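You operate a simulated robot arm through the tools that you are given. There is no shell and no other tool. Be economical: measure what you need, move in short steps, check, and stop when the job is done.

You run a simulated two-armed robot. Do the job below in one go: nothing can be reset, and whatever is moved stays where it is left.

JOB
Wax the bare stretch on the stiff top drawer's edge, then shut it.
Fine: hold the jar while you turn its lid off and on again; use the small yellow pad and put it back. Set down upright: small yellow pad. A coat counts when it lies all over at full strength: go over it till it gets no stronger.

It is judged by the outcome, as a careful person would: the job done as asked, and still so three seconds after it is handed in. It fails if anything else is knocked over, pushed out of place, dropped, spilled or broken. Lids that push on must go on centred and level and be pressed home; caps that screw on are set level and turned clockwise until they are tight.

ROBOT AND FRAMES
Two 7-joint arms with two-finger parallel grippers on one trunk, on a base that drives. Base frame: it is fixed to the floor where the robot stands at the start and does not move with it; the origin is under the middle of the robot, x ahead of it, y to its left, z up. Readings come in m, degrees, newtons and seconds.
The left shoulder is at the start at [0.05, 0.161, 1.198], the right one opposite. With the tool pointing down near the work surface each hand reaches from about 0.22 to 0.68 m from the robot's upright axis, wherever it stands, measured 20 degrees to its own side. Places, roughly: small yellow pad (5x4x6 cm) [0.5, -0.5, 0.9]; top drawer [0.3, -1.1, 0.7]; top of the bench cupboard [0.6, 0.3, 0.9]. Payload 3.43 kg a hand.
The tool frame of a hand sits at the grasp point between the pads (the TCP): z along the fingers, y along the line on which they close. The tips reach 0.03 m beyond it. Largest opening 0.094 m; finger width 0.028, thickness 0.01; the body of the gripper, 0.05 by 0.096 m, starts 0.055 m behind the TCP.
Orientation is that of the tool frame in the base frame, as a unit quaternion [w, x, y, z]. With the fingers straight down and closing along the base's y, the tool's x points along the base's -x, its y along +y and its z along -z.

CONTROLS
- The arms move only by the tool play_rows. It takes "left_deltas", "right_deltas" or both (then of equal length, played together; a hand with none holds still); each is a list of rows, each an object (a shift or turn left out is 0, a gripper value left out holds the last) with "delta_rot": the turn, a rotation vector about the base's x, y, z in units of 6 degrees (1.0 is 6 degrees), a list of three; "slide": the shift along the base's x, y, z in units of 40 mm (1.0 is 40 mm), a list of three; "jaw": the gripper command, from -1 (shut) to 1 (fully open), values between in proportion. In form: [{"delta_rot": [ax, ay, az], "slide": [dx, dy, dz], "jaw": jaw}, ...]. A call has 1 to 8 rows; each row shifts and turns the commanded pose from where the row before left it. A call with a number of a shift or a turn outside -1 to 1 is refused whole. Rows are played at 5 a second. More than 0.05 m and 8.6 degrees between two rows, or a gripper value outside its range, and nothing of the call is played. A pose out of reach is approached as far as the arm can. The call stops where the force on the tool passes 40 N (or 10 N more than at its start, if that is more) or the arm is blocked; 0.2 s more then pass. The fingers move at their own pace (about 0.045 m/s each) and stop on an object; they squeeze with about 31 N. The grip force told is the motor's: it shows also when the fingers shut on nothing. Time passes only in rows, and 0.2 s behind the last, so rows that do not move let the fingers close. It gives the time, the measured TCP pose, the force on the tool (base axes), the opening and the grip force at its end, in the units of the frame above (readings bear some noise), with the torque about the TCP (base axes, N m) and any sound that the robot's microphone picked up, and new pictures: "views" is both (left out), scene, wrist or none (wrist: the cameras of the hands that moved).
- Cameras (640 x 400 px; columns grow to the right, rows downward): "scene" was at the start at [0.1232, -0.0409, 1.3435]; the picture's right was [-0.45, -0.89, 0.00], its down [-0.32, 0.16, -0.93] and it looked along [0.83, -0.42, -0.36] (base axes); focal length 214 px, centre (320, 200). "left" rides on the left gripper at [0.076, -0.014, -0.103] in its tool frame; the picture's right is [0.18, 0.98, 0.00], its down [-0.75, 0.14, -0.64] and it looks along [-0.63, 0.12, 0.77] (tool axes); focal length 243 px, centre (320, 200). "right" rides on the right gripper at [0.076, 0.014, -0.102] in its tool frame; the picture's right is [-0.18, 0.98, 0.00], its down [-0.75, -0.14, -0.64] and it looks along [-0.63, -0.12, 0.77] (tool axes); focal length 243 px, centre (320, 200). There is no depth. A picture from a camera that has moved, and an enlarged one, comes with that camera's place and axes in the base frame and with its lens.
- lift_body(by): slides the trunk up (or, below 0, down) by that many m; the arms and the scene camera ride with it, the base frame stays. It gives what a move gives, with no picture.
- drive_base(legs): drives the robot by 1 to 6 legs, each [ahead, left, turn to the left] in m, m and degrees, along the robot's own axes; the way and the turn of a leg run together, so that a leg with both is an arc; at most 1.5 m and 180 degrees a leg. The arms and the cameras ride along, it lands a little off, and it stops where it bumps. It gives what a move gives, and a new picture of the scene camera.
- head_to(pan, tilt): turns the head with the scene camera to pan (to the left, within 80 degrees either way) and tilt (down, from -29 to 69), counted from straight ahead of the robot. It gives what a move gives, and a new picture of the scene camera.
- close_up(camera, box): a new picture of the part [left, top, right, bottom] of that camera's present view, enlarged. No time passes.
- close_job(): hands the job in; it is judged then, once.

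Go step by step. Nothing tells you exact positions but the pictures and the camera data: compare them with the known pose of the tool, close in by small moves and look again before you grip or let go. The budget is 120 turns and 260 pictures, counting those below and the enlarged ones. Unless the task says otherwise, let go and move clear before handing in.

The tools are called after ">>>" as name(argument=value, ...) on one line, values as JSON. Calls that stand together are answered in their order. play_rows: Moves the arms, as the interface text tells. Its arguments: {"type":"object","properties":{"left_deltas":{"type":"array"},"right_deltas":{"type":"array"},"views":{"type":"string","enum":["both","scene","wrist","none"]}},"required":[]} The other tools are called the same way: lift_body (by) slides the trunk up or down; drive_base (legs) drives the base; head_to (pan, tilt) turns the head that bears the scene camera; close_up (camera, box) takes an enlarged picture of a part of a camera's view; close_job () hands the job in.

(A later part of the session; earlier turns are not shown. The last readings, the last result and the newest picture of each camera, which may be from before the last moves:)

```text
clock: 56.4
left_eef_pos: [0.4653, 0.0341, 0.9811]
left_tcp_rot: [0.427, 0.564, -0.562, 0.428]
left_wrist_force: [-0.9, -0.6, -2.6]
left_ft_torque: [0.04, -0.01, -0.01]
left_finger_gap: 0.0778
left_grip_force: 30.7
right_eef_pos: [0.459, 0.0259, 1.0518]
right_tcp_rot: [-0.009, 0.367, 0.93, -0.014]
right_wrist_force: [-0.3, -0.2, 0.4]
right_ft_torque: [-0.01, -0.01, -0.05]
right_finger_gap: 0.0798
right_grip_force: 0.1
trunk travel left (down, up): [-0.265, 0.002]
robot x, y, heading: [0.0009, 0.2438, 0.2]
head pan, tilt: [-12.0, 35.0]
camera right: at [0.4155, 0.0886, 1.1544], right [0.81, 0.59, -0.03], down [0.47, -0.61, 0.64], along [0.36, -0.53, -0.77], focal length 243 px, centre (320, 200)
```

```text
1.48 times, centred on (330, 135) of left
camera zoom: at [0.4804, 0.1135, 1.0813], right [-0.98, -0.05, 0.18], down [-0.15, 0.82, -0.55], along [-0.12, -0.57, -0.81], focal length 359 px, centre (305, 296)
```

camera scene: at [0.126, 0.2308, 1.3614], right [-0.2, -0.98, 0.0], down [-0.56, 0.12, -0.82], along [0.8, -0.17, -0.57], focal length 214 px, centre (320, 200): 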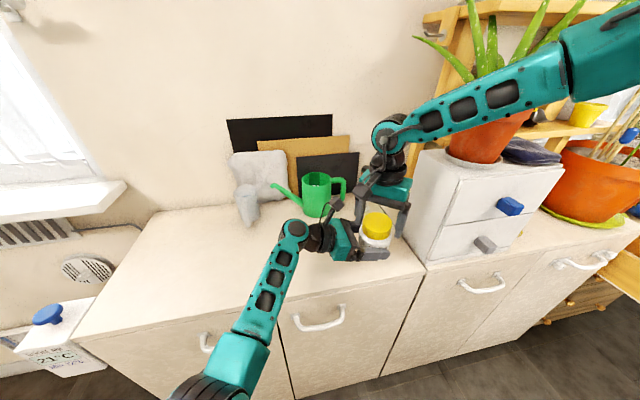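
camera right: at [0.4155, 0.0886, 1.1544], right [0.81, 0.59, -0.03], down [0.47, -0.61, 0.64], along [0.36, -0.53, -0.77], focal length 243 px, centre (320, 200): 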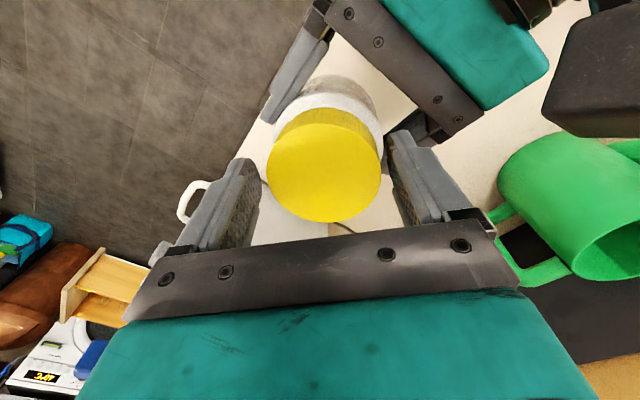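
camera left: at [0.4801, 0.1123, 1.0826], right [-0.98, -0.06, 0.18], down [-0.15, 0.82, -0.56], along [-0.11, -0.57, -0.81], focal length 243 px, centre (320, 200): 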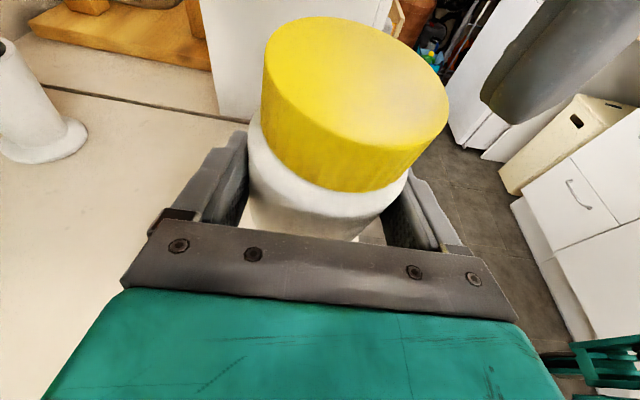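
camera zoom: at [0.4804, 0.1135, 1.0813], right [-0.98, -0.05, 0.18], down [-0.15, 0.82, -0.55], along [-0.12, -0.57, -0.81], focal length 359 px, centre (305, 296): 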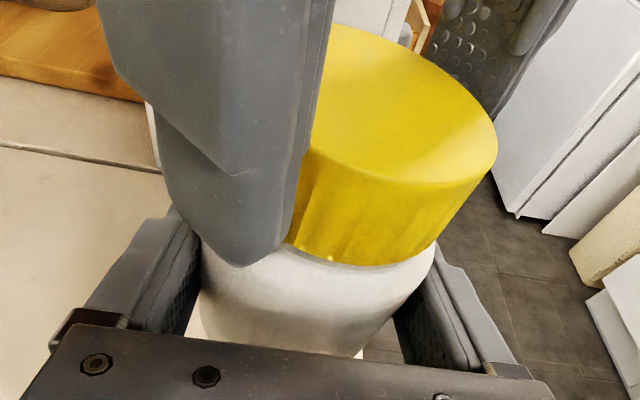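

Again grip and stroke.

>>> play_rows(right_deltas=[{"jaw": -1}, {}, {"delta_rot": [0, 0, 1]}, {"delta_rot": [0, 0, 1]}, {"delta_rot": [0, 0, 1]}, {"delta_rot": [0, 0, 1]}, {"delta_rot": [0, 0, 1]}, {"delta_rot": [0, 0, 1]}], views="none")

>>> play_rows(right_deltas=[{"delta_rot": [0, 0, 1]}, {"delta_rot": [0, 0, 1]}, {"delta_rot": [0, 0, 1]}, {"delta_rot": [0, 0, 1]}, {"delta_rot": [0, 0, 1]}, {"delta_rot": [0, 0, 1]}, {"delta_rot": [0, 0, 1]}], views="none")

>>> play_rows(right_deltas=[{"slide": [0, 0, 0.1]}, {"slide": [0, 0, 0.1]}], views="wrist")

```text
clock: 58.2
left_eef_pos: [0.4657, 0.0344, 0.9804]
left_tcp_rot: [0.427, 0.565, -0.562, 0.428]
left_wrist_force: [-5.4, 1.3, -3.0]
left_ft_torque: [0.27, -0.18, -0.02]
left_finger_gap: 0.0776
left_grip_force: 31.8
right_eef_pos: [0.4594, 0.0244, 1.0529]
right_tcp_rot: [-0.003, 0.06, 0.998, -0.016]
right_wrist_force: [5.5, -1.2, -0.5]
right_ft_torque: [-0.35, -0.26, -0.02]
right_finger_gap: 0.0651
right_grip_force: 30.8
trunk travel left (down, up): [-0.265, 0.002]
robot x, y, heading: [0.001, 0.2468, 0.1]
head pan, tilt: [-12.0, 35.0]
```

```text
clock: 59.8
left_eef_pos: [0.4667, 0.0347, 0.9799]
left_tcp_rot: [0.426, 0.565, -0.562, 0.428]
left_wrist_force: [-11.2, 22.2, -7.5]
left_ft_torque: [-0.54, -0.61, -0.15]
left_finger_gap: 0.0776
left_grip_force: 30.8
right_eef_pos: [0.4594, 0.0234, 1.052]
right_tcp_rot: [0.002, -0.302, 0.953, -0.019]
right_wrist_force: [10.1, -22.1, 4.6]
right_ft_torque: [-1.02, -0.18, -0.09]
right_finger_gap: 0.0652
right_grip_force: 31.0
trunk travel left (down, up): [-0.265, 0.002]
robot x, y, heading: [0.0, 0.249, 0.2]
head pan, tilt: [-12.0, 35.0]
```

```text
clock: 60.4
left_eef_pos: [0.4654, 0.0333, 0.9834]
left_tcp_rot: [0.428, 0.563, -0.561, 0.431]
left_wrist_force: [-12.8, 21.6, 8.6]
left_ft_torque: [-0.9, -0.51, -0.14]
left_finger_gap: 0.0777
left_grip_force: 31.2
right_eef_pos: [0.4595, 0.0218, 1.0588]
right_tcp_rot: [0.002, -0.303, 0.953, -0.02]
right_wrist_force: [14.4, -21.2, -11.9]
right_ft_torque: [-0.84, -0.47, -0.1]
right_finger_gap: 0.0644
right_grip_force: 30.7
trunk travel left (down, up): [-0.265, 0.002]
robot x, y, heading: [0.0002, 0.248, 0.1]
head pan, tilt: [-12.0, 35.0]
camera right: at [0.387, -0.0065, 1.1607], right [-0.41, 0.91, -0.04], down [0.69, 0.34, 0.64], along [0.59, 0.24, -0.77], focal length 243 px, centre (320, 200)
```

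right: 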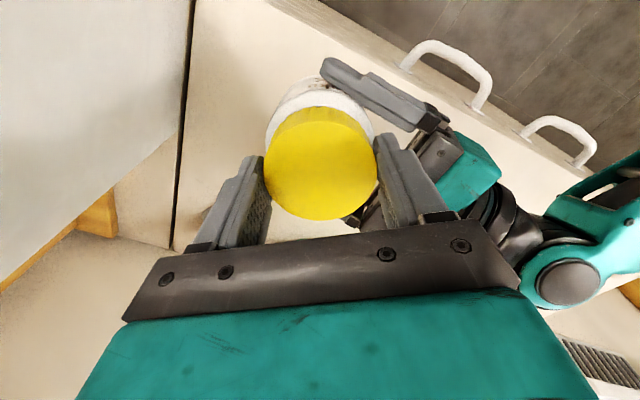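

The lid pushed up while turning, so the thread is working. Another stroke.

>>> play_rows(right_deltas=[{"slide": [0, -0.05, -0.1]}, {"jaw": 0.75}, {"delta_rot": [0, 0, -1]}, {"delta_rot": [0, 0, -1]}, {"delta_rot": [0, 0, -1]}, {"delta_rot": [0, 0, -1]}, {"delta_rot": [0, 0, -1]}, {"delta_rot": [0, 0, -1]}], views="none")

>>> play_rows(right_deltas=[{"delta_rot": [0, 0, -1]}, {"delta_rot": [0, 0, -1]}, {"delta_rot": [0, 0, -1]}, {"delta_rot": [0, 0, -1]}, {"delta_rot": [0, 0, -1]}, {"delta_rot": [0, 0, -1]}, {"delta_rot": [0, 0, -1]}], views="wrist")

>>> close_up(camera="left", box=[160, 0, 500, 270])

```text
clock: 62.2
left_eef_pos: [0.4661, 0.0342, 0.9795]
left_tcp_rot: [0.427, 0.565, -0.561, 0.429]
left_wrist_force: [0.5, 0.2, -3.0]
left_ft_torque: [0.04, -0.03, -0.01]
left_finger_gap: 0.0777
left_grip_force: 30.7
right_eef_pos: [0.4596, 0.0234, 1.0559]
right_tcp_rot: [-0.005, 0.009, 1.0, -0.016]
right_wrist_force: [0.3, -0.4, 0.2]
right_ft_torque: [-0.03, -0.01, -0.02]
right_finger_gap: 0.0825
right_grip_force: 0.0
trunk travel left (down, up): [-0.265, 0.002]
robot x, y, heading: [-0.0011, 0.2467, 0.1]
head pan, tilt: [-12.0, 35.0]
```

```text
clock: 63.8
left_eef_pos: [0.4644, 0.0343, 0.9799]
left_tcp_rot: [0.427, 0.565, -0.562, 0.428]
left_wrist_force: [-0.3, 0.3, -1.7]
left_ft_torque: [0.02, -0.01, 0.01]
left_finger_gap: 0.0776
left_grip_force: 31.3
right_eef_pos: [0.4595, 0.0234, 1.0564]
right_tcp_rot: [-0.009, 0.367, 0.93, -0.014]
right_wrist_force: [0.7, -0.6, -0.5]
right_ft_torque: [0.0, 0.01, 0.01]
right_finger_gap: 0.0822
right_grip_force: 0.1
trunk travel left (down, up): [-0.265, 0.002]
robot x, y, heading: [0.002, 0.2484, 0.1]
head pan, tilt: [-12.0, 35.0]
camera right: at [0.4152, 0.0868, 1.1579], right [0.81, 0.59, -0.03], down [0.47, -0.61, 0.64], along [0.36, -0.53, -0.77], focal length 243 px, centre (320, 200)
```

right: 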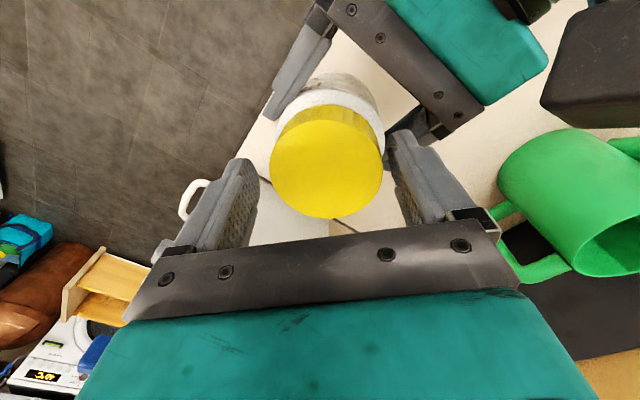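

```text
1.48 times, centred on (330, 135) of left
camera zoom: at [0.4804, 0.1135, 1.0813], right [-0.98, -0.05, 0.18], down [-0.15, 0.82, -0.55], along [-0.12, -0.57, -0.81], focal length 359 px, centre (305, 296)
```

zoom: 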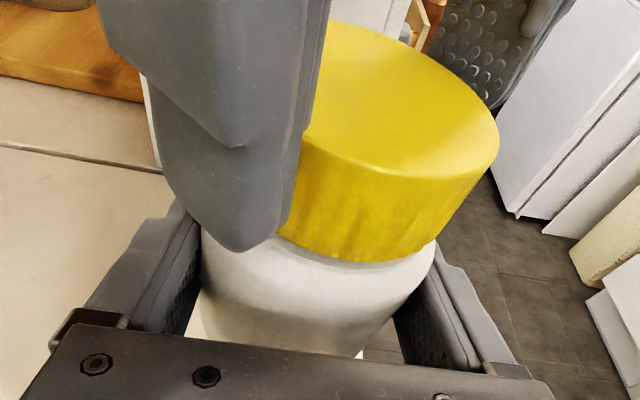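

The lid has risen slightly. Next stroke.

>>> play_rows(right_deltas=[{"jaw": -1}, {}, {"delta_rot": [0, 0, 1]}, {"delta_rot": [0, 0, 1]}, {"delta_rot": [0, 0, 1]}, {"delta_rot": [0, 0, 1]}, {"delta_rot": [0, 0, 1]}, {"delta_rot": [0, 0, 1]}], views="none")

>>> play_rows(right_deltas=[{"delta_rot": [0, 0, 1]}, {"delta_rot": [0, 0, 1]}, {"delta_rot": [0, 0, 1]}, {"delta_rot": [0, 0, 1]}, {"delta_rot": [0, 0, 1]}, {"delta_rot": [0, 0, 1]}, {"delta_rot": [0, 0, 1]}], views="none")

>>> play_rows(right_deltas=[{"slide": [0, 0, 0.1]}, {"slide": [0, 0, 0.1]}], views="wrist")

```text
clock: 65.6
left_eef_pos: [0.4667, 0.0353, 0.9794]
left_tcp_rot: [0.427, 0.565, -0.562, 0.428]
left_wrist_force: [-10.9, -6.8, -1.0]
left_ft_torque: [0.45, -0.34, -0.11]
left_finger_gap: 0.0776
left_grip_force: 31.3
right_eef_pos: [0.4611, 0.0229, 1.0562]
right_tcp_rot: [-0.004, 0.06, 0.998, -0.016]
right_wrist_force: [11.5, 7.1, -1.8]
right_ft_torque: [0.05, -0.45, 0.01]
right_finger_gap: 0.0662
right_grip_force: 30.6
trunk travel left (down, up): [-0.265, 0.002]
robot x, y, heading: [0.0003, 0.2477, 0.4]
head pan, tilt: [-12.0, 35.0]
```

```text
clock: 67.2
left_eef_pos: [0.4659, 0.0354, 0.98]
left_tcp_rot: [0.426, 0.566, -0.561, 0.429]
left_wrist_force: [-5.6, 11.6, -3.7]
left_ft_torque: [-0.41, -0.18, 0.11]
left_finger_gap: 0.0778
left_grip_force: 30.5
right_eef_pos: [0.4593, 0.0229, 1.056]
right_tcp_rot: [0.001, -0.301, 0.953, -0.018]
right_wrist_force: [5.9, -11.4, 0.2]
right_ft_torque: [-0.47, -0.23, -0.26]
right_finger_gap: 0.0665
right_grip_force: 31.2
trunk travel left (down, up): [-0.265, 0.002]
robot x, y, heading: [-0.0004, 0.248, 0.5]
head pan, tilt: [-12.0, 35.0]
```

```text
clock: 67.8
left_eef_pos: [0.4642, 0.0329, 0.9815]
left_tcp_rot: [0.428, 0.563, -0.562, 0.43]
left_wrist_force: [-8.2, 9.6, 6.4]
left_ft_torque: [-0.68, -0.52, -0.11]
left_finger_gap: 0.0774
left_grip_force: 30.7
right_eef_pos: [0.4601, 0.0215, 1.0635]
right_tcp_rot: [0.0, -0.301, 0.953, -0.016]
right_wrist_force: [8.5, -9.1, -9.2]
right_ft_torque: [-0.17, -0.1, -0.03]
right_finger_gap: 0.0664
right_grip_force: 31.3
trunk travel left (down, up): [-0.265, 0.002]
robot x, y, heading: [0.0014, 0.2468, 0.0]
head pan, tilt: [-12.0, 35.0]
camera right: at [0.3868, -0.0074, 1.166], right [-0.41, 0.91, -0.03], down [0.69, 0.34, 0.64], along [0.59, 0.24, -0.77], focal length 243 px, centre (320, 200)
```

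right: 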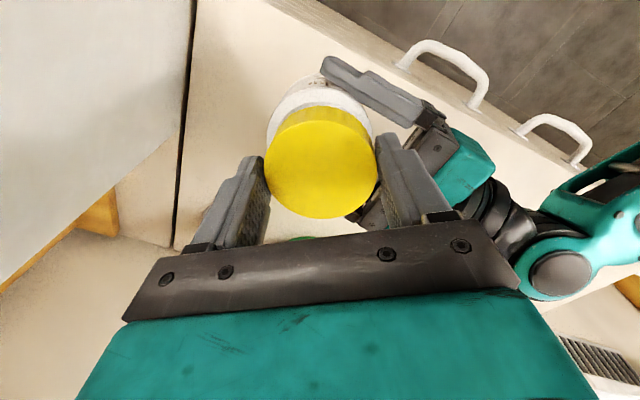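

>>> close_up(camera="left", box=[160, 0, 500, 270])

>>> close_up(camera="scene", box=[340, 180, 410, 270])

```text
1.48 times, centred on (330, 135) of left
camera zoom: at [0.48, 0.1129, 1.083], right [-0.98, -0.05, 0.18], down [-0.14, 0.82, -0.56], along [-0.12, -0.57, -0.81], focal length 359 px, centre (305, 296)
```

zoom: 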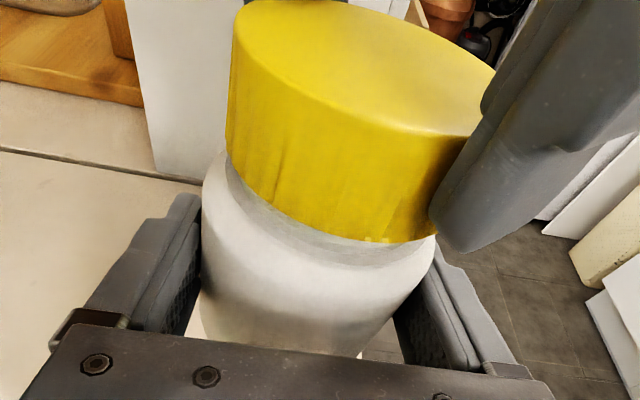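

```text
4.44 times, centred on (375, 225) of scene
camera zoom: at [0.1259, 0.2308, 1.3615], right [-0.2, -0.98, 0.0], down [-0.56, 0.12, -0.82], along [0.8, -0.17, -0.57], focal length 953 px, centre (76, 89)
```

zoom: 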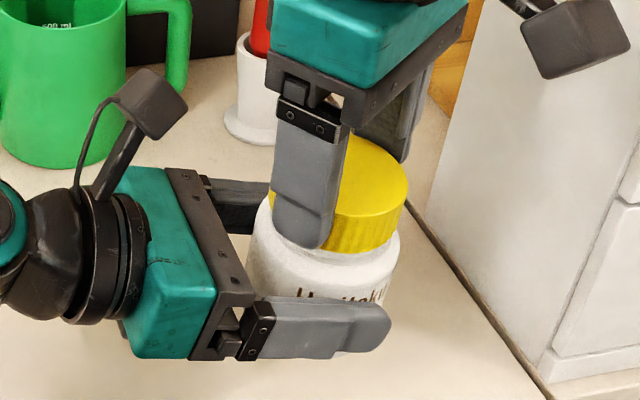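

A neck gap is showing; nearly off. One more stroke.

>>> play_rows(right_deltas=[{"slide": [0, 0, -0.1]}, {"jaw": 0.75}, {"delta_rot": [0, 0, -1]}, {"delta_rot": [0, 0, -1]}, {"delta_rot": [0, 0, -1]}, {"delta_rot": [0, 0, -1]}, {"delta_rot": [0, 0, -1]}, {"delta_rot": [0, 0, -1]}], views="none")

>>> play_rows(right_deltas=[{"delta_rot": [0, 0, -1]}, {"delta_rot": [0, 0, -1]}, {"delta_rot": [0, 0, -1]}, {"delta_rot": [0, 0, -1]}, {"delta_rot": [0, 0, -1]}, {"delta_rot": [0, 0, -1]}, {"jaw": -1}, {}], views="wrist")

>>> play_rows(right_deltas=[{"delta_rot": [0, 0, 1]}, {"delta_rot": [0, 0, 1]}, {"delta_rot": [0, 0, 1]}, {"delta_rot": [0, 0, 1]}, {"delta_rot": [0, 0, 1]}, {"delta_rot": [0, 0, 1]}, {"delta_rot": [0, 0, 1]}, {"delta_rot": [0, 0, 1]}], views="none")

>>> play_rows(right_deltas=[{"delta_rot": [0, 0, 1]}, {"delta_rot": [0, 0, 1]}, {"delta_rot": [0, 0, 1]}, {"delta_rot": [0, 0, 1]}, {"slide": [0, 0, 0.1]}, {"slide": [0, 0, 0.1]}], views="wrist")

```text
clock: 69.6
left_eef_pos: [0.4665, 0.0339, 0.9801]
left_tcp_rot: [0.427, 0.565, -0.562, 0.428]
left_wrist_force: [0.6, -1.3, -3.1]
left_ft_torque: [0.04, -0.01, -0.01]
left_finger_gap: 0.0774
left_grip_force: 31.0
right_eef_pos: [0.4597, 0.0222, 1.0595]
right_tcp_rot: [-0.003, 0.009, 1.0, -0.016]
right_wrist_force: [-0.7, -0.8, 0.2]
right_ft_torque: [0.03, 0.0, -0.03]
right_finger_gap: 0.0825
right_grip_force: 0.0
trunk travel left (down, up): [-0.265, 0.002]
robot x, y, heading: [-0.003, 0.2449, 0.2]
head pan, tilt: [-12.0, 35.0]
```

```text
clock: 71.4
left_eef_pos: [0.4657, 0.0341, 0.9798]
left_tcp_rot: [0.428, 0.564, -0.562, 0.428]
left_wrist_force: [-4.2, -6.0, -1.8]
left_ft_torque: [0.31, -0.2, -0.02]
left_finger_gap: 0.0776
left_grip_force: 31.4
right_eef_pos: [0.4608, 0.0243, 1.0603]
right_tcp_rot: [-0.008, 0.317, 0.948, -0.013]
right_wrist_force: [4.8, 6.8, -0.9]
right_ft_torque: [0.23, -0.14, 0.0]
right_finger_gap: 0.0641
right_grip_force: 31.1
trunk travel left (down, up): [-0.265, 0.002]
robot x, y, heading: [-0.0015, 0.2467, 0.1]
head pan, tilt: [-12.0, 35.0]
camera right: at [0.4092, 0.082, 1.1626], right [0.74, 0.67, -0.03], down [0.53, -0.55, 0.64], along [0.42, -0.49, -0.77], focal length 243 px, centre (320, 200)
```

right: 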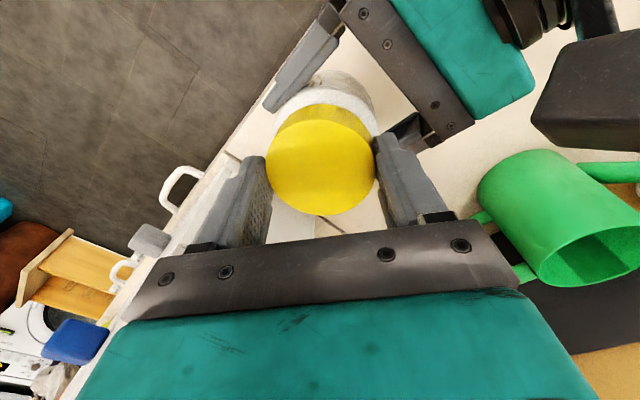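

```text
clock: 73.2
left_eef_pos: [0.468, 0.0344, 0.9803]
left_tcp_rot: [0.425, 0.567, -0.56, 0.429]
left_wrist_force: [-6.6, 10.9, -6.7]
left_ft_torque: [-0.4, -0.21, 1.3]
left_finger_gap: 0.0764
left_grip_force: 30.9
right_eef_pos: [0.458, 0.023, 1.0586]
right_tcp_rot: [-0.003, -0.095, 0.995, -0.016]
right_wrist_force: [6.8, -11.1, 3.6]
right_ft_torque: [-0.4, -0.35, -1.46]
right_finger_gap: 0.0642
right_grip_force: 30.6
trunk travel left (down, up): [-0.265, 0.002]
robot x, y, heading: [-0.0002, 0.2481, -0.0]
head pan, tilt: [-12.0, 35.0]
```

```text
clock: 74.6
left_eef_pos: [0.4677, 0.0334, 0.9834]
left_tcp_rot: [0.428, 0.564, -0.56, 0.431]
left_wrist_force: [6.3, 26.7, 6.6]
left_ft_torque: [-1.04, 0.85, 0.56]
left_finger_gap: 0.0748
left_grip_force: 31.4
right_eef_pos: [0.4563, 0.0198, 1.066]
right_tcp_rot: [-0.005, -0.301, 0.953, -0.019]
right_wrist_force: [-7.0, -25.7, -9.5]
right_ft_torque: [-1.28, -0.17, -0.67]
right_finger_gap: 0.066
right_grip_force: 31.1
trunk travel left (down, up): [-0.265, 0.002]
robot x, y, heading: [-0.0005, 0.2466, -0.1]
head pan, tilt: [-12.0, 35.0]
camera right: at [0.3856, -0.0093, 1.1694], right [-0.41, 0.91, -0.04], down [0.7, 0.34, 0.63], along [0.59, 0.23, -0.78], focal length 243 px, centre (320, 200)
```

right: 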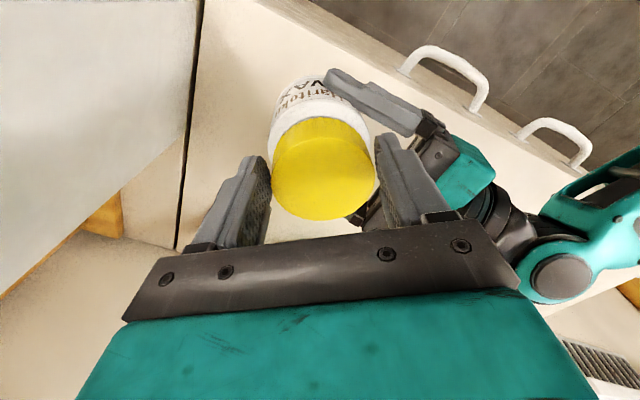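

The torque rose and the jar turned a bit in the left hand. I look before continuing.

>>> close_up(camera="left", box=[160, 0, 500, 270])

>>> close_up(camera="right", box=[220, 50, 440, 240])

>>> close_up(camera="scene", box=[340, 180, 410, 270])

```text
1.48 times, centred on (330, 135) of left
camera zoom: at [0.4816, 0.115, 1.0839], right [-0.98, -0.06, 0.18], down [-0.15, 0.82, -0.56], along [-0.11, -0.58, -0.81], focal length 359 px, centre (305, 296)
```

zoom: 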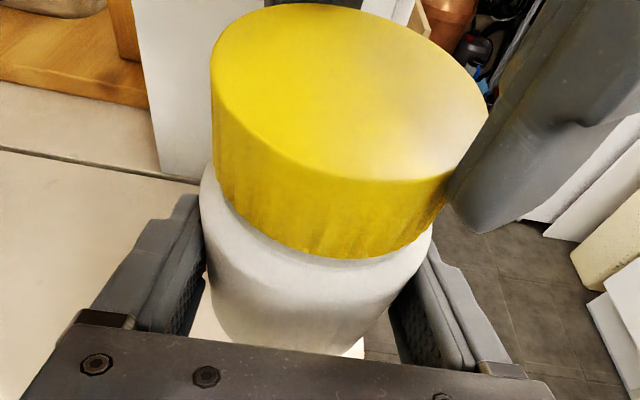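

```text
2.11 times, centred on (330, 145) of right
camera zoom: at [0.3856, -0.0093, 1.1694], right [-0.41, 0.91, -0.04], down [0.7, 0.34, 0.63], along [0.59, 0.23, -0.78], focal length 511 px, centre (299, 316)
```

zoom: 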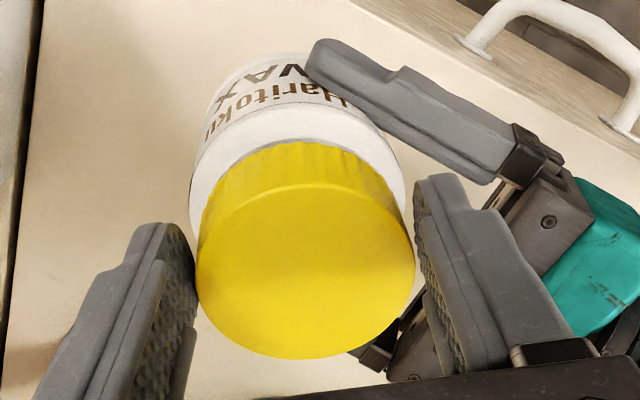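

```text
4.44 times, centred on (375, 225) of scene
camera zoom: at [0.1259, 0.2308, 1.3614], right [-0.2, -0.98, 0.0], down [-0.56, 0.12, -0.82], along [0.8, -0.17, -0.57], focal length 953 px, centre (76, 89)
```

zoom: 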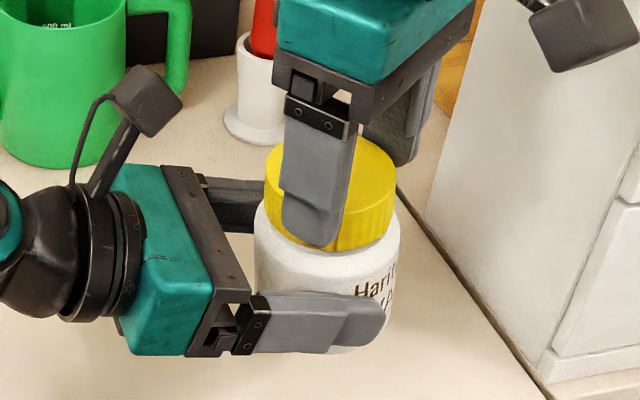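

The jar has shifted in the left grip. The right hand holds the lid (still threaded), so I open the left fingers, see how the jar hangs, and regrip deeper.

>>> play_rows(left_deltas=[{"jaw": 1}, {}, {}])

```text
clock: 75.4
left_eef_pos: [0.4651, 0.0332, 0.981]
left_tcp_rot: [0.428, 0.564, -0.562, 0.428]
left_wrist_force: [0.0, -0.4, 0.3]
left_ft_torque: [0.03, -0.01, 0.03]
left_finger_gap: 0.0937
left_grip_force: 0.1
right_eef_pos: [0.4586, 0.0226, 1.0687]
right_tcp_rot: [0.002, -0.302, 0.953, -0.016]
right_wrist_force: [0.5, -0.8, -2.6]
right_ft_torque: [0.01, 0.08, -0.03]
right_finger_gap: 0.0659
right_grip_force: 30.7
trunk travel left (down, up): [-0.265, 0.002]
robot x, y, heading: [0.0003, 0.2473, 0.3]
head pan, tilt: [-12.0, 35.0]
camera scene: at [0.126, 0.2308, 1.3614], right [-0.2, -0.98, 0.0], down [-0.56, 0.12, -0.82], along [0.8, -0.17, -0.57], focal length 214 px, centre (320, 200)
camera left: at [0.48, 0.1131, 1.0813], right [-0.98, -0.05, 0.18], down [-0.14, 0.82, -0.55], along [-0.12, -0.57, -0.81], focal length 243 px, centre (320, 200)
```

scene: 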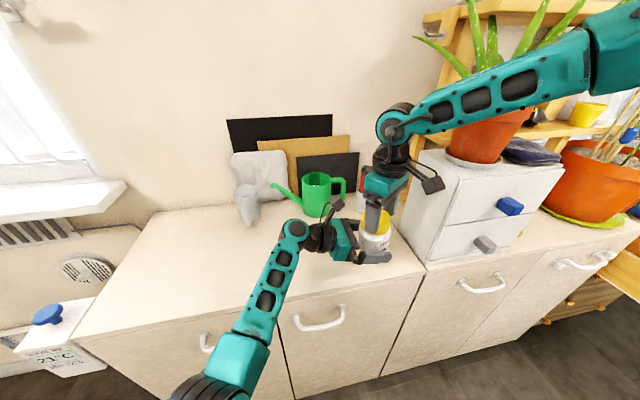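
left: 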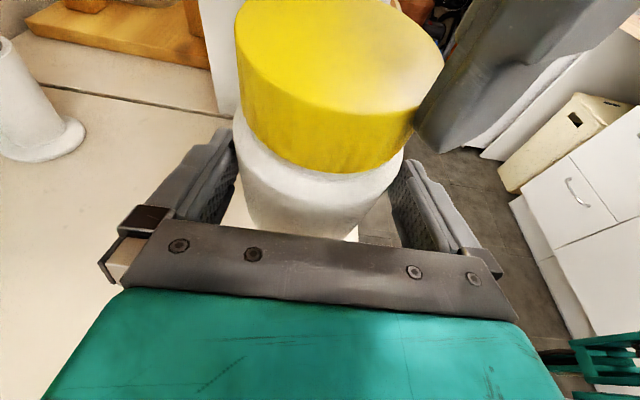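

The right hand holds jar and lid fine (≈2.6 N). I re-centre the left hand on the jar body and close.

>>> play_rows(left_deltas=[{"slide": [-0.15, -0.1, 0]}, {"slide": [0, -0.12, 0]}, {"jaw": -1}, {}, {}], views="wrist")

>>> play_rows(right_deltas=[{"jaw": 0.75}, {}, {"slide": [0, 0, -0.1]}, {"delta_rot": [0, 0, -1]}, {"delta_rot": [0, 0, -1]}, {"delta_rot": [0, 0, -1]}, {"delta_rot": [0, 0, -1]}, {"delta_rot": [0, 0, -1]}])

```text
clock: 76.6
left_eef_pos: [0.4629, 0.0283, 0.9781]
left_tcp_rot: [0.425, 0.568, -0.558, 0.43]
left_wrist_force: [33.3, 1.8, -9.3]
left_ft_torque: [-0.09, 1.41, 0.23]
left_finger_gap: 0.0788
left_grip_force: 31.2
right_eef_pos: [0.4558, 0.0226, 1.0687]
right_tcp_rot: [-0.004, -0.302, 0.953, -0.015]
right_wrist_force: [-33.0, -2.7, 9.7]
right_ft_torque: [0.01, 1.45, -0.02]
right_finger_gap: 0.0658
right_grip_force: 30.8
trunk travel left (down, up): [-0.265, 0.002]
robot x, y, heading: [-0.0042, 0.2508, 0.4]
head pan, tilt: [-12.0, 35.0]
camera left: at [0.4766, 0.1074, 1.0798], right [-0.98, -0.07, 0.18], down [-0.16, 0.82, -0.55], along [-0.11, -0.57, -0.81], focal length 243 px, centre (320, 200)
```

left: 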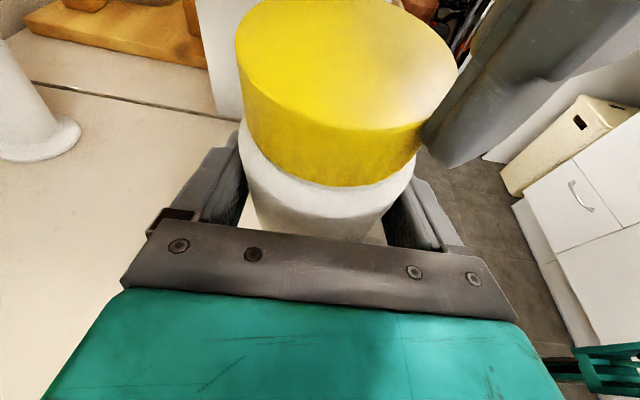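

```text
clock: 78.4
left_eef_pos: [0.4598, 0.0275, 0.9808]
left_tcp_rot: [0.427, 0.565, -0.562, 0.428]
left_wrist_force: [0.0, 0.5, -1.8]
left_ft_torque: [0.01, -0.03, -0.02]
left_finger_gap: 0.0786
left_grip_force: 30.9
right_eef_pos: [0.4606, 0.0217, 1.065]
right_tcp_rot: [-0.002, -0.043, 0.999, -0.015]
right_wrist_force: [-0.1, -0.3, -0.8]
right_ft_torque: [0.05, -0.01, -0.01]
right_finger_gap: 0.0822
right_grip_force: 0.1
trunk travel left (down, up): [-0.265, 0.002]
robot x, y, heading: [0.0011, 0.2483, 0.3]
head pan, tilt: [-12.0, 35.0]
camera scene: at [0.1259, 0.2308, 1.3614], right [-0.2, -0.98, 0.0], down [-0.56, 0.12, -0.82], along [0.8, -0.17, -0.57], focal length 214 px, centre (320, 200)
camera right: at [0.3819, 0.0326, 1.1662], right [0.1, 0.99, -0.03], down [0.77, -0.06, 0.64], along [0.64, -0.09, -0.77], focal length 243 px, centre (320, 200)
```

scene: 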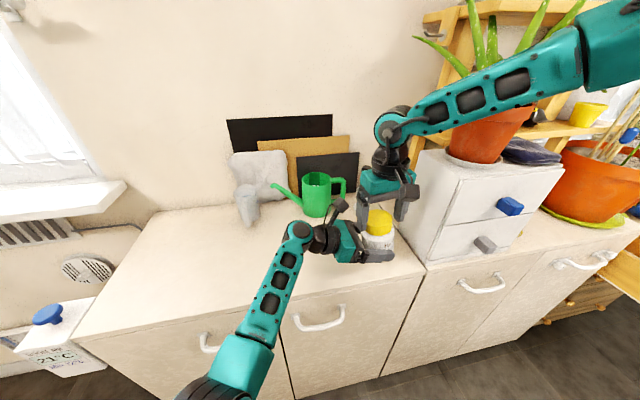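
right: 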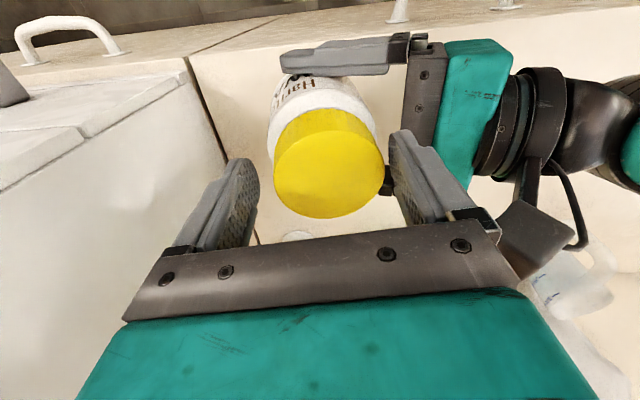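

Jar now sits straight in the left hand. I correct the right hand's centre, go 12 mm lower for a better grip, and turn back further.

>>> play_rows(right_deltas=[{"slide": [-0.08, 0.1, -0.3]}, {"delta_rot": [0, 0, -1]}, {"delta_rot": [0, 0, -1]}, {"delta_rot": [0, 0, -1]}, {"delta_rot": [0, 0, -1]}, {"delta_rot": [0, 0, -1]}, {"delta_rot": [0, 0, -1]}, {"delta_rot": [0, 0, -1]}], views="wrist")

>>> play_rows(right_deltas=[{"jaw": -1}, {}, {}, {"delta_rot": [0, 0, 1]}, {"delta_rot": [0, 0, 1]}, {"delta_rot": [0, 0, 1]}, {"delta_rot": [0, 0, 1]}, {"delta_rot": [0, 0, 1]}], views="wrist")

```text
clock: 80.2
left_eef_pos: [0.4586, 0.0252, 0.9804]
left_tcp_rot: [0.427, 0.564, -0.561, 0.429]
left_wrist_force: [-0.1, 0.1, -2.0]
left_ft_torque: [0.03, 0.0, 0.0]
left_finger_gap: 0.0785
left_grip_force: 31.1
right_eef_pos: [0.4564, 0.0258, 1.0514]
right_tcp_rot: [-0.009, 0.318, 0.948, -0.015]
right_wrist_force: [0.0, 0.3, 0.1]
right_ft_torque: [-0.01, -0.03, -0.01]
right_finger_gap: 0.0823
right_grip_force: 0.0
trunk travel left (down, up): [-0.265, 0.002]
robot x, y, heading: [-0.0003, 0.2509, 0.2]
head pan, tilt: [-12.0, 35.0]
camera right: at [0.4057, 0.0854, 1.1542], right [0.74, 0.67, -0.03], down [0.53, -0.55, 0.64], along [0.41, -0.49, -0.77], focal length 243 px, centre (320, 200)
```

right: 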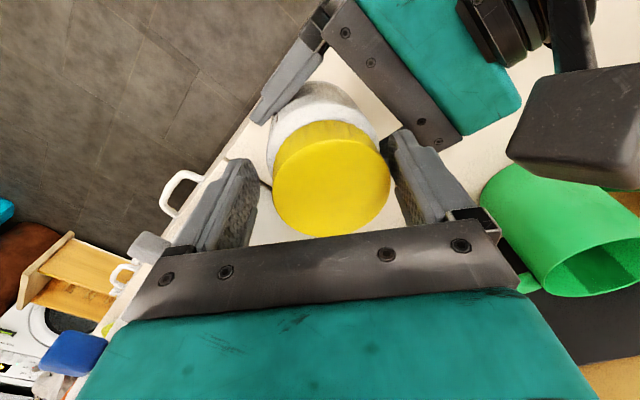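

```text
clock: 82.0
left_eef_pos: [0.4645, 0.0293, 0.9776]
left_tcp_rot: [0.423, 0.569, -0.559, 0.43]
left_wrist_force: [13.3, 25.9, -11.8]
left_ft_torque: [-0.99, 0.56, 1.4]
left_finger_gap: 0.0754
left_grip_force: 31.2
right_eef_pos: [0.4544, 0.0236, 1.0518]
right_tcp_rot: [-0.009, 0.063, 0.998, -0.02]
right_wrist_force: [-12.6, -26.2, 8.1]
right_ft_torque: [-0.8, 0.27, -1.61]
right_finger_gap: 0.0646
right_grip_force: 30.5
trunk travel left (down, up): [-0.265, 0.002]
robot x, y, heading: [0.0006, 0.2477, 0.3]
head pan, tilt: [-12.0, 35.0]
camera right: at [0.3814, 0.0505, 1.1536], right [0.3, 0.95, -0.04], down [0.74, -0.21, 0.64], along [0.6, -0.23, -0.77], focal length 243 px, centre (320, 200)
```

right: 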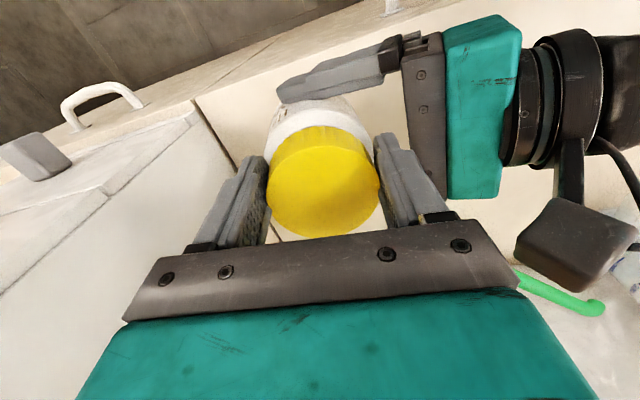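

Turning is now firmly resisted after about one full turn, as if the thread is at its end. I try lifting the lid straight up.

>>> play_rows(right_deltas=[{"delta_rot": [0, 0, -0.5]}, {"slide": [0, 0, 0.15]}, {"slide": [0, 0, 0.15]}, {"slide": [0, 0, 0.2]}])

```text
clock: 83.0
left_eef_pos: [0.4608, 0.0254, 0.9874]
left_tcp_rot: [0.429, 0.56, -0.559, 0.435]
left_wrist_force: [9.1, 15.4, 30.2]
left_ft_torque: [-0.82, 0.87, 0.31]
left_finger_gap: 0.0767
left_grip_force: 31.5
right_eef_pos: [0.4535, 0.0248, 1.0686]
right_tcp_rot: [-0.012, 0.088, 0.996, -0.018]
right_wrist_force: [-8.8, -15.5, -32.8]
right_ft_torque: [-0.41, 0.12, -0.45]
right_finger_gap: 0.0639
right_grip_force: 30.6
trunk travel left (down, up): [-0.265, 0.002]
robot x, y, heading: [-0.005, 0.2497, 0.1]
head pan, tilt: [-12.0, 35.0]
camera scene: at [0.1258, 0.2308, 1.3615], right [-0.2, -0.98, 0.0], down [-0.56, 0.12, -0.82], along [0.8, -0.17, -0.57], focal length 214 px, centre (320, 200)
camera right: at [0.3824, 0.0546, 1.1709], right [0.35, 0.93, -0.04], down [0.73, -0.25, 0.63], along [0.58, -0.26, -0.77], focal length 243 px, centre (320, 200)
```

scene: 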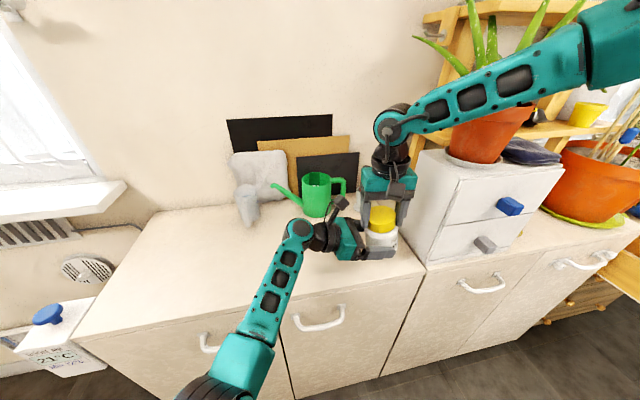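
right: 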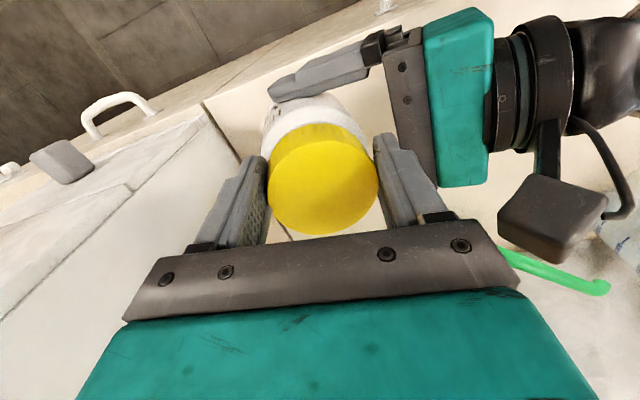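

>>> close_up(camera="left", box=[160, 0, 500, 270])

>>> close_up(camera="scene", box=[350, 190, 410, 270])

```text
1.48 times, centred on (330, 135) of left
camera zoom: at [0.4747, 0.1052, 1.0877], right [-0.98, -0.05, 0.17], down [-0.14, 0.81, -0.57], along [-0.11, -0.58, -0.81], focal length 359 px, centre (305, 296)
```

zoom: 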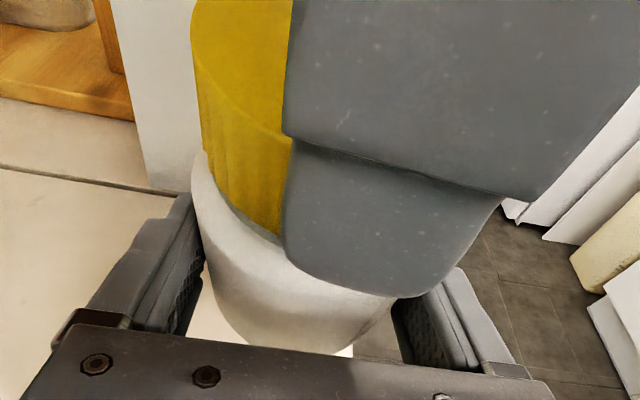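

```text
5.00 times, centred on (380, 230) of scene
camera zoom: at [0.1258, 0.2308, 1.3615], right [-0.2, -0.98, 0.0], down [-0.56, 0.12, -0.82], along [0.8, -0.17, -0.57], focal length 1072 px, centre (20, 50)
```

zoom: 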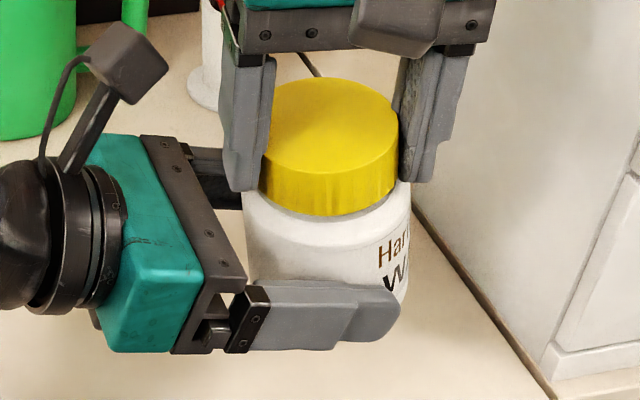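

The lid may now be free but jammed by side load between misaligned hands. I release the right fingers, square the hand to the lid, and look.

>>> play_rows(right_deltas=[{"slide": [0, 0, -0.3]}, {"jaw": 0.75}, {"delta_rot": [0, 0, 0.85]}, {"delta_rot": [0, 0, 0.85]}])

>>> close_up(camera="right", box=[200, 60, 460, 250])

>>> close_up(camera="left", box=[160, 0, 500, 270])

```text
clock: 84.0
left_eef_pos: [0.4594, 0.0262, 0.9785]
left_tcp_rot: [0.427, 0.564, -0.562, 0.428]
left_wrist_force: [-1.0, -0.1, -2.9]
left_ft_torque: [0.02, -0.03, -0.03]
left_finger_gap: 0.0759
left_grip_force: 30.7
right_eef_pos: [0.4571, 0.0268, 1.0611]
right_tcp_rot: [-0.003, -0.004, 1.0, -0.016]
right_wrist_force: [0.3, 0.3, -0.1]
right_ft_torque: [-0.01, 0.0, 0.01]
right_finger_gap: 0.082
right_grip_force: 0.0
trunk travel left (down, up): [-0.265, 0.002]
robot x, y, heading: [-0.0021, 0.2492, 0.3]
head pan, tilt: [-12.0, 35.0]
camera scene: at [0.1259, 0.2308, 1.3614], right [-0.2, -0.98, 0.0], down [-0.56, 0.12, -0.82], along [0.8, -0.17, -0.57], focal length 214 px, centre (320, 200)
camera right: at [0.3798, 0.0433, 1.1629], right [0.18, 0.98, -0.03], down [0.76, -0.12, 0.64], along [0.63, -0.14, -0.77], focal length 243 px, centre (320, 200)
```

scene: 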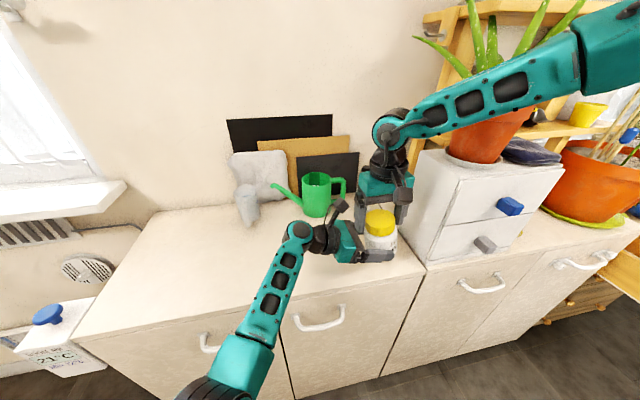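
right: 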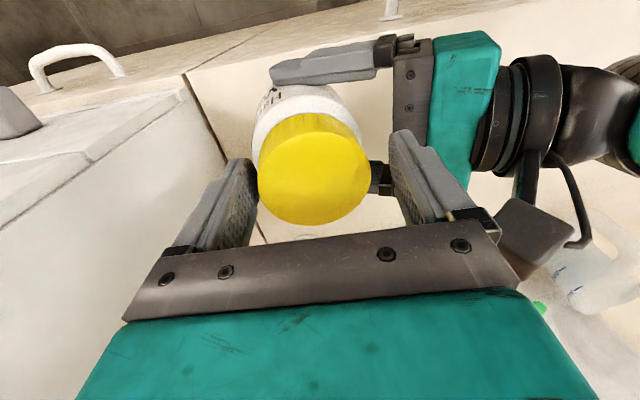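

```text
2.11 times, centred on (330, 155) of right
camera zoom: at [0.3798, 0.0433, 1.1629], right [0.18, 0.98, -0.03], down [0.76, -0.12, 0.64], along [0.63, -0.14, -0.77], focal length 511 px, centre (299, 295)
```

zoom: 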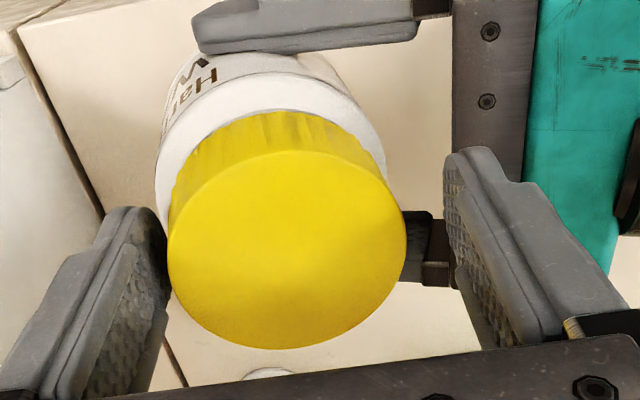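

```text
1.48 times, centred on (330, 135) of left
camera zoom: at [0.4741, 0.1051, 1.0806], right [-0.98, -0.05, 0.18], down [-0.15, 0.82, -0.55], along [-0.12, -0.57, -0.81], focal length 359 px, centre (305, 296)
```

zoom: 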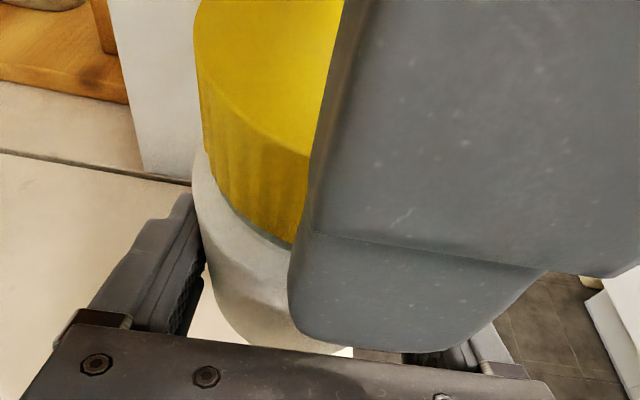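

Offset found: ~4 mm in y. I centre, close, and check force; then turn a little and lift.

>>> play_rows(right_deltas=[{"slide": [-0.04, -0.1, -0.12]}, {"jaw": -1}, {}, {}], views="none")

>>> play_rows(right_deltas=[{"delta_rot": [0, 0, 1], "slide": [0, 0, 0.02]}, {"delta_rot": [0, 0, 1], "slide": [0, 0, 0.02]}], views="none")

```text
clock: 85.0
left_eef_pos: [0.4598, 0.0271, 0.9788]
left_tcp_rot: [0.426, 0.566, -0.562, 0.428]
left_wrist_force: [-1.3, 9.4, -6.1]
left_ft_torque: [0.33, 0.06, -0.04]
left_finger_gap: 0.0759
left_grip_force: 31.0
right_eef_pos: [0.4543, 0.022, 1.0557]
right_tcp_rot: [-0.003, -0.002, 1.0, -0.017]
right_wrist_force: [2.0, -8.9, 3.8]
right_ft_torque: [-1.01, -0.23, -0.05]
right_finger_gap: 0.0684
right_grip_force: 30.5
trunk travel left (down, up): [-0.265, 0.002]
robot x, y, heading: [-0.0062, 0.2502, 0.5]
head pan, tilt: [-12.0, 35.0]
```

```text
clock: 85.6
left_eef_pos: [0.4613, 0.029, 0.9792]
left_tcp_rot: [0.425, 0.567, -0.56, 0.429]
left_wrist_force: [4.5, 23.4, -8.9]
left_ft_torque: [-0.61, 0.22, 1.08]
left_finger_gap: 0.0752
left_grip_force: 31.3
right_eef_pos: [0.4531, 0.0213, 1.0557]
right_tcp_rot: [-0.006, -0.106, 0.994, -0.019]
right_wrist_force: [-5.0, -24.4, 4.7]
right_ft_torque: [-1.22, 0.15, -1.19]
right_finger_gap: 0.0682
right_grip_force: 31.2
trunk travel left (down, up): [-0.265, 0.002]
robot x, y, heading: [-0.0049, 0.2466, 0.4]
head pan, tilt: [-12.0, 35.0]
```

Torque again resists. I test the other direction a little to learn whether this is a hard stop or friction.

>>> play_rows(right_deltas=[{"delta_rot": [0, 0, -1]}, {"delta_rot": [0, 0, -1]}], views="none")

>>> play_rows(right_deltas=[{"delta_rot": [0, 0, -1]}, {"delta_rot": [0, 0, -1]}], views="none")

>>> play_rows(right_deltas=[{"delta_rot": [0, 0, -1]}, {"delta_rot": [0, 0, -1]}], views="wrist")

```text
clock: 86.2
left_eef_pos: [0.4608, 0.0288, 0.9783]
left_tcp_rot: [0.427, 0.566, -0.561, 0.427]
left_wrist_force: [12.2, 15.8, -8.6]
left_ft_torque: [0.12, 1.32, -0.34]
left_finger_gap: 0.0758
left_grip_force: 30.9
right_eef_pos: [0.4519, 0.0232, 1.0564]
right_tcp_rot: [-0.007, -0.003, 1.0, -0.018]
right_wrist_force: [-12.9, -15.3, 5.9]
right_ft_torque: [-1.26, -0.45, 0.29]
right_finger_gap: 0.0672
right_grip_force: 30.8
trunk travel left (down, up): [-0.265, 0.002]
robot x, y, heading: [-0.0014, 0.2482, 0.2]
head pan, tilt: [-12.0, 35.0]
```

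```text
clock: 86.8
left_eef_pos: [0.4605, 0.027, 0.9796]
left_tcp_rot: [0.426, 0.566, -0.561, 0.429]
left_wrist_force: [14.9, 7.8, -8.4]
left_ft_torque: [0.15, 1.2, -0.25]
left_finger_gap: 0.0755
left_grip_force: 30.4
right_eef_pos: [0.4531, 0.0238, 1.0572]
right_tcp_rot: [-0.006, 0.103, 0.995, -0.017]
right_wrist_force: [-14.8, -8.7, 5.8]
right_ft_torque: [-0.77, -0.08, 0.23]
right_finger_gap: 0.0679
right_grip_force: 30.8
trunk travel left (down, up): [-0.265, 0.002]
robot x, y, heading: [-0.0004, 0.2475, 0.2]
head pan, tilt: [-12.0, 35.0]
```

```text
clock: 87.4
left_eef_pos: [0.4594, 0.0266, 0.9797]
left_tcp_rot: [0.427, 0.564, -0.562, 0.428]
left_wrist_force: [11.9, 1.9, -9.5]
left_ft_torque: [0.64, 0.94, -0.23]
left_finger_gap: 0.0758
left_grip_force: 31.2
right_eef_pos: [0.4546, 0.0229, 1.0567]
right_tcp_rot: [-0.007, 0.207, 0.978, -0.014]
right_wrist_force: [-12.9, -2.7, 5.7]
right_ft_torque: [-0.72, 0.03, 0.23]
right_finger_gap: 0.0678
right_grip_force: 31.1
trunk travel left (down, up): [-0.265, 0.002]
robot x, y, heading: [-0.0049, 0.2439, 0.4]
head pan, tilt: [-12.0, 35.0]
camera right: at [0.3918, 0.0691, 1.1593], right [0.57, 0.82, -0.03], down [0.65, -0.42, 0.64], along [0.51, -0.38, -0.77], focal length 243 px, centre (320, 200)
```

right: 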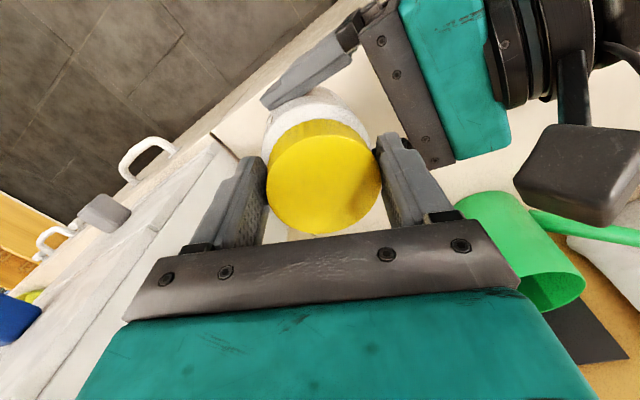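

Clockwise it turns freely (~0.23 Nm), so counter-clockwise is at a stop: thread fully out. I turn back to the stop and lift right there.

>>> play_rows(right_deltas=[{"delta_rot": [0, 0, 1]}, {"delta_rot": [0, 0, 1]}, {"delta_rot": [0, 0, 1]}, {"delta_rot": [0, 0, 1]}], views="none")

>>> play_rows(right_deltas=[{"delta_rot": [0, 0, 0.5], "slide": [0, 0, 0.1]}, {"delta_rot": [0, 0, 0.5], "slide": [0, 0, 0.1]}, {"delta_rot": [0, 0, 0.5], "slide": [0, 0, 0.1]}], views="none")

```text
clock: 88.4
left_eef_pos: [0.4611, 0.0276, 0.9803]
left_tcp_rot: [0.426, 0.566, -0.56, 0.429]
left_wrist_force: [13.2, 12.8, -6.4]
left_ft_torque: [-0.03, 0.13, 0.26]
left_finger_gap: 0.0754
left_grip_force: 31.1
right_eef_pos: [0.4541, 0.0213, 1.0568]
right_tcp_rot: [-0.005, -0.002, 1.0, -0.018]
right_wrist_force: [-12.1, -12.3, 4.3]
right_ft_torque: [-0.92, 0.8, -0.24]
right_finger_gap: 0.0671
right_grip_force: 31.0
trunk travel left (down, up): [-0.265, 0.002]
robot x, y, heading: [-0.001, 0.2501, 0.1]
head pan, tilt: [-12.0, 35.0]
```

```text
clock: 89.2
left_eef_pos: [0.4609, 0.0252, 0.9865]
left_tcp_rot: [-0.429, -0.561, 0.561, -0.433]
left_wrist_force: [1.8, 19.0, 26.0]
left_ft_torque: [-0.7, -0.05, 0.06]
left_finger_gap: 0.0756
left_grip_force: 31.0
right_eef_pos: [0.4528, 0.0207, 1.0651]
right_tcp_rot: [-0.006, -0.079, 0.997, -0.019]
right_wrist_force: [-1.4, -17.4, -29.6]
right_ft_torque: [-0.85, 0.34, -0.17]
right_finger_gap: 0.0674
right_grip_force: 31.2
trunk travel left (down, up): [-0.265, 0.002]
robot x, y, heading: [-0.0025, 0.2489, 0.1]
head pan, tilt: [-12.0, 35.0]
```

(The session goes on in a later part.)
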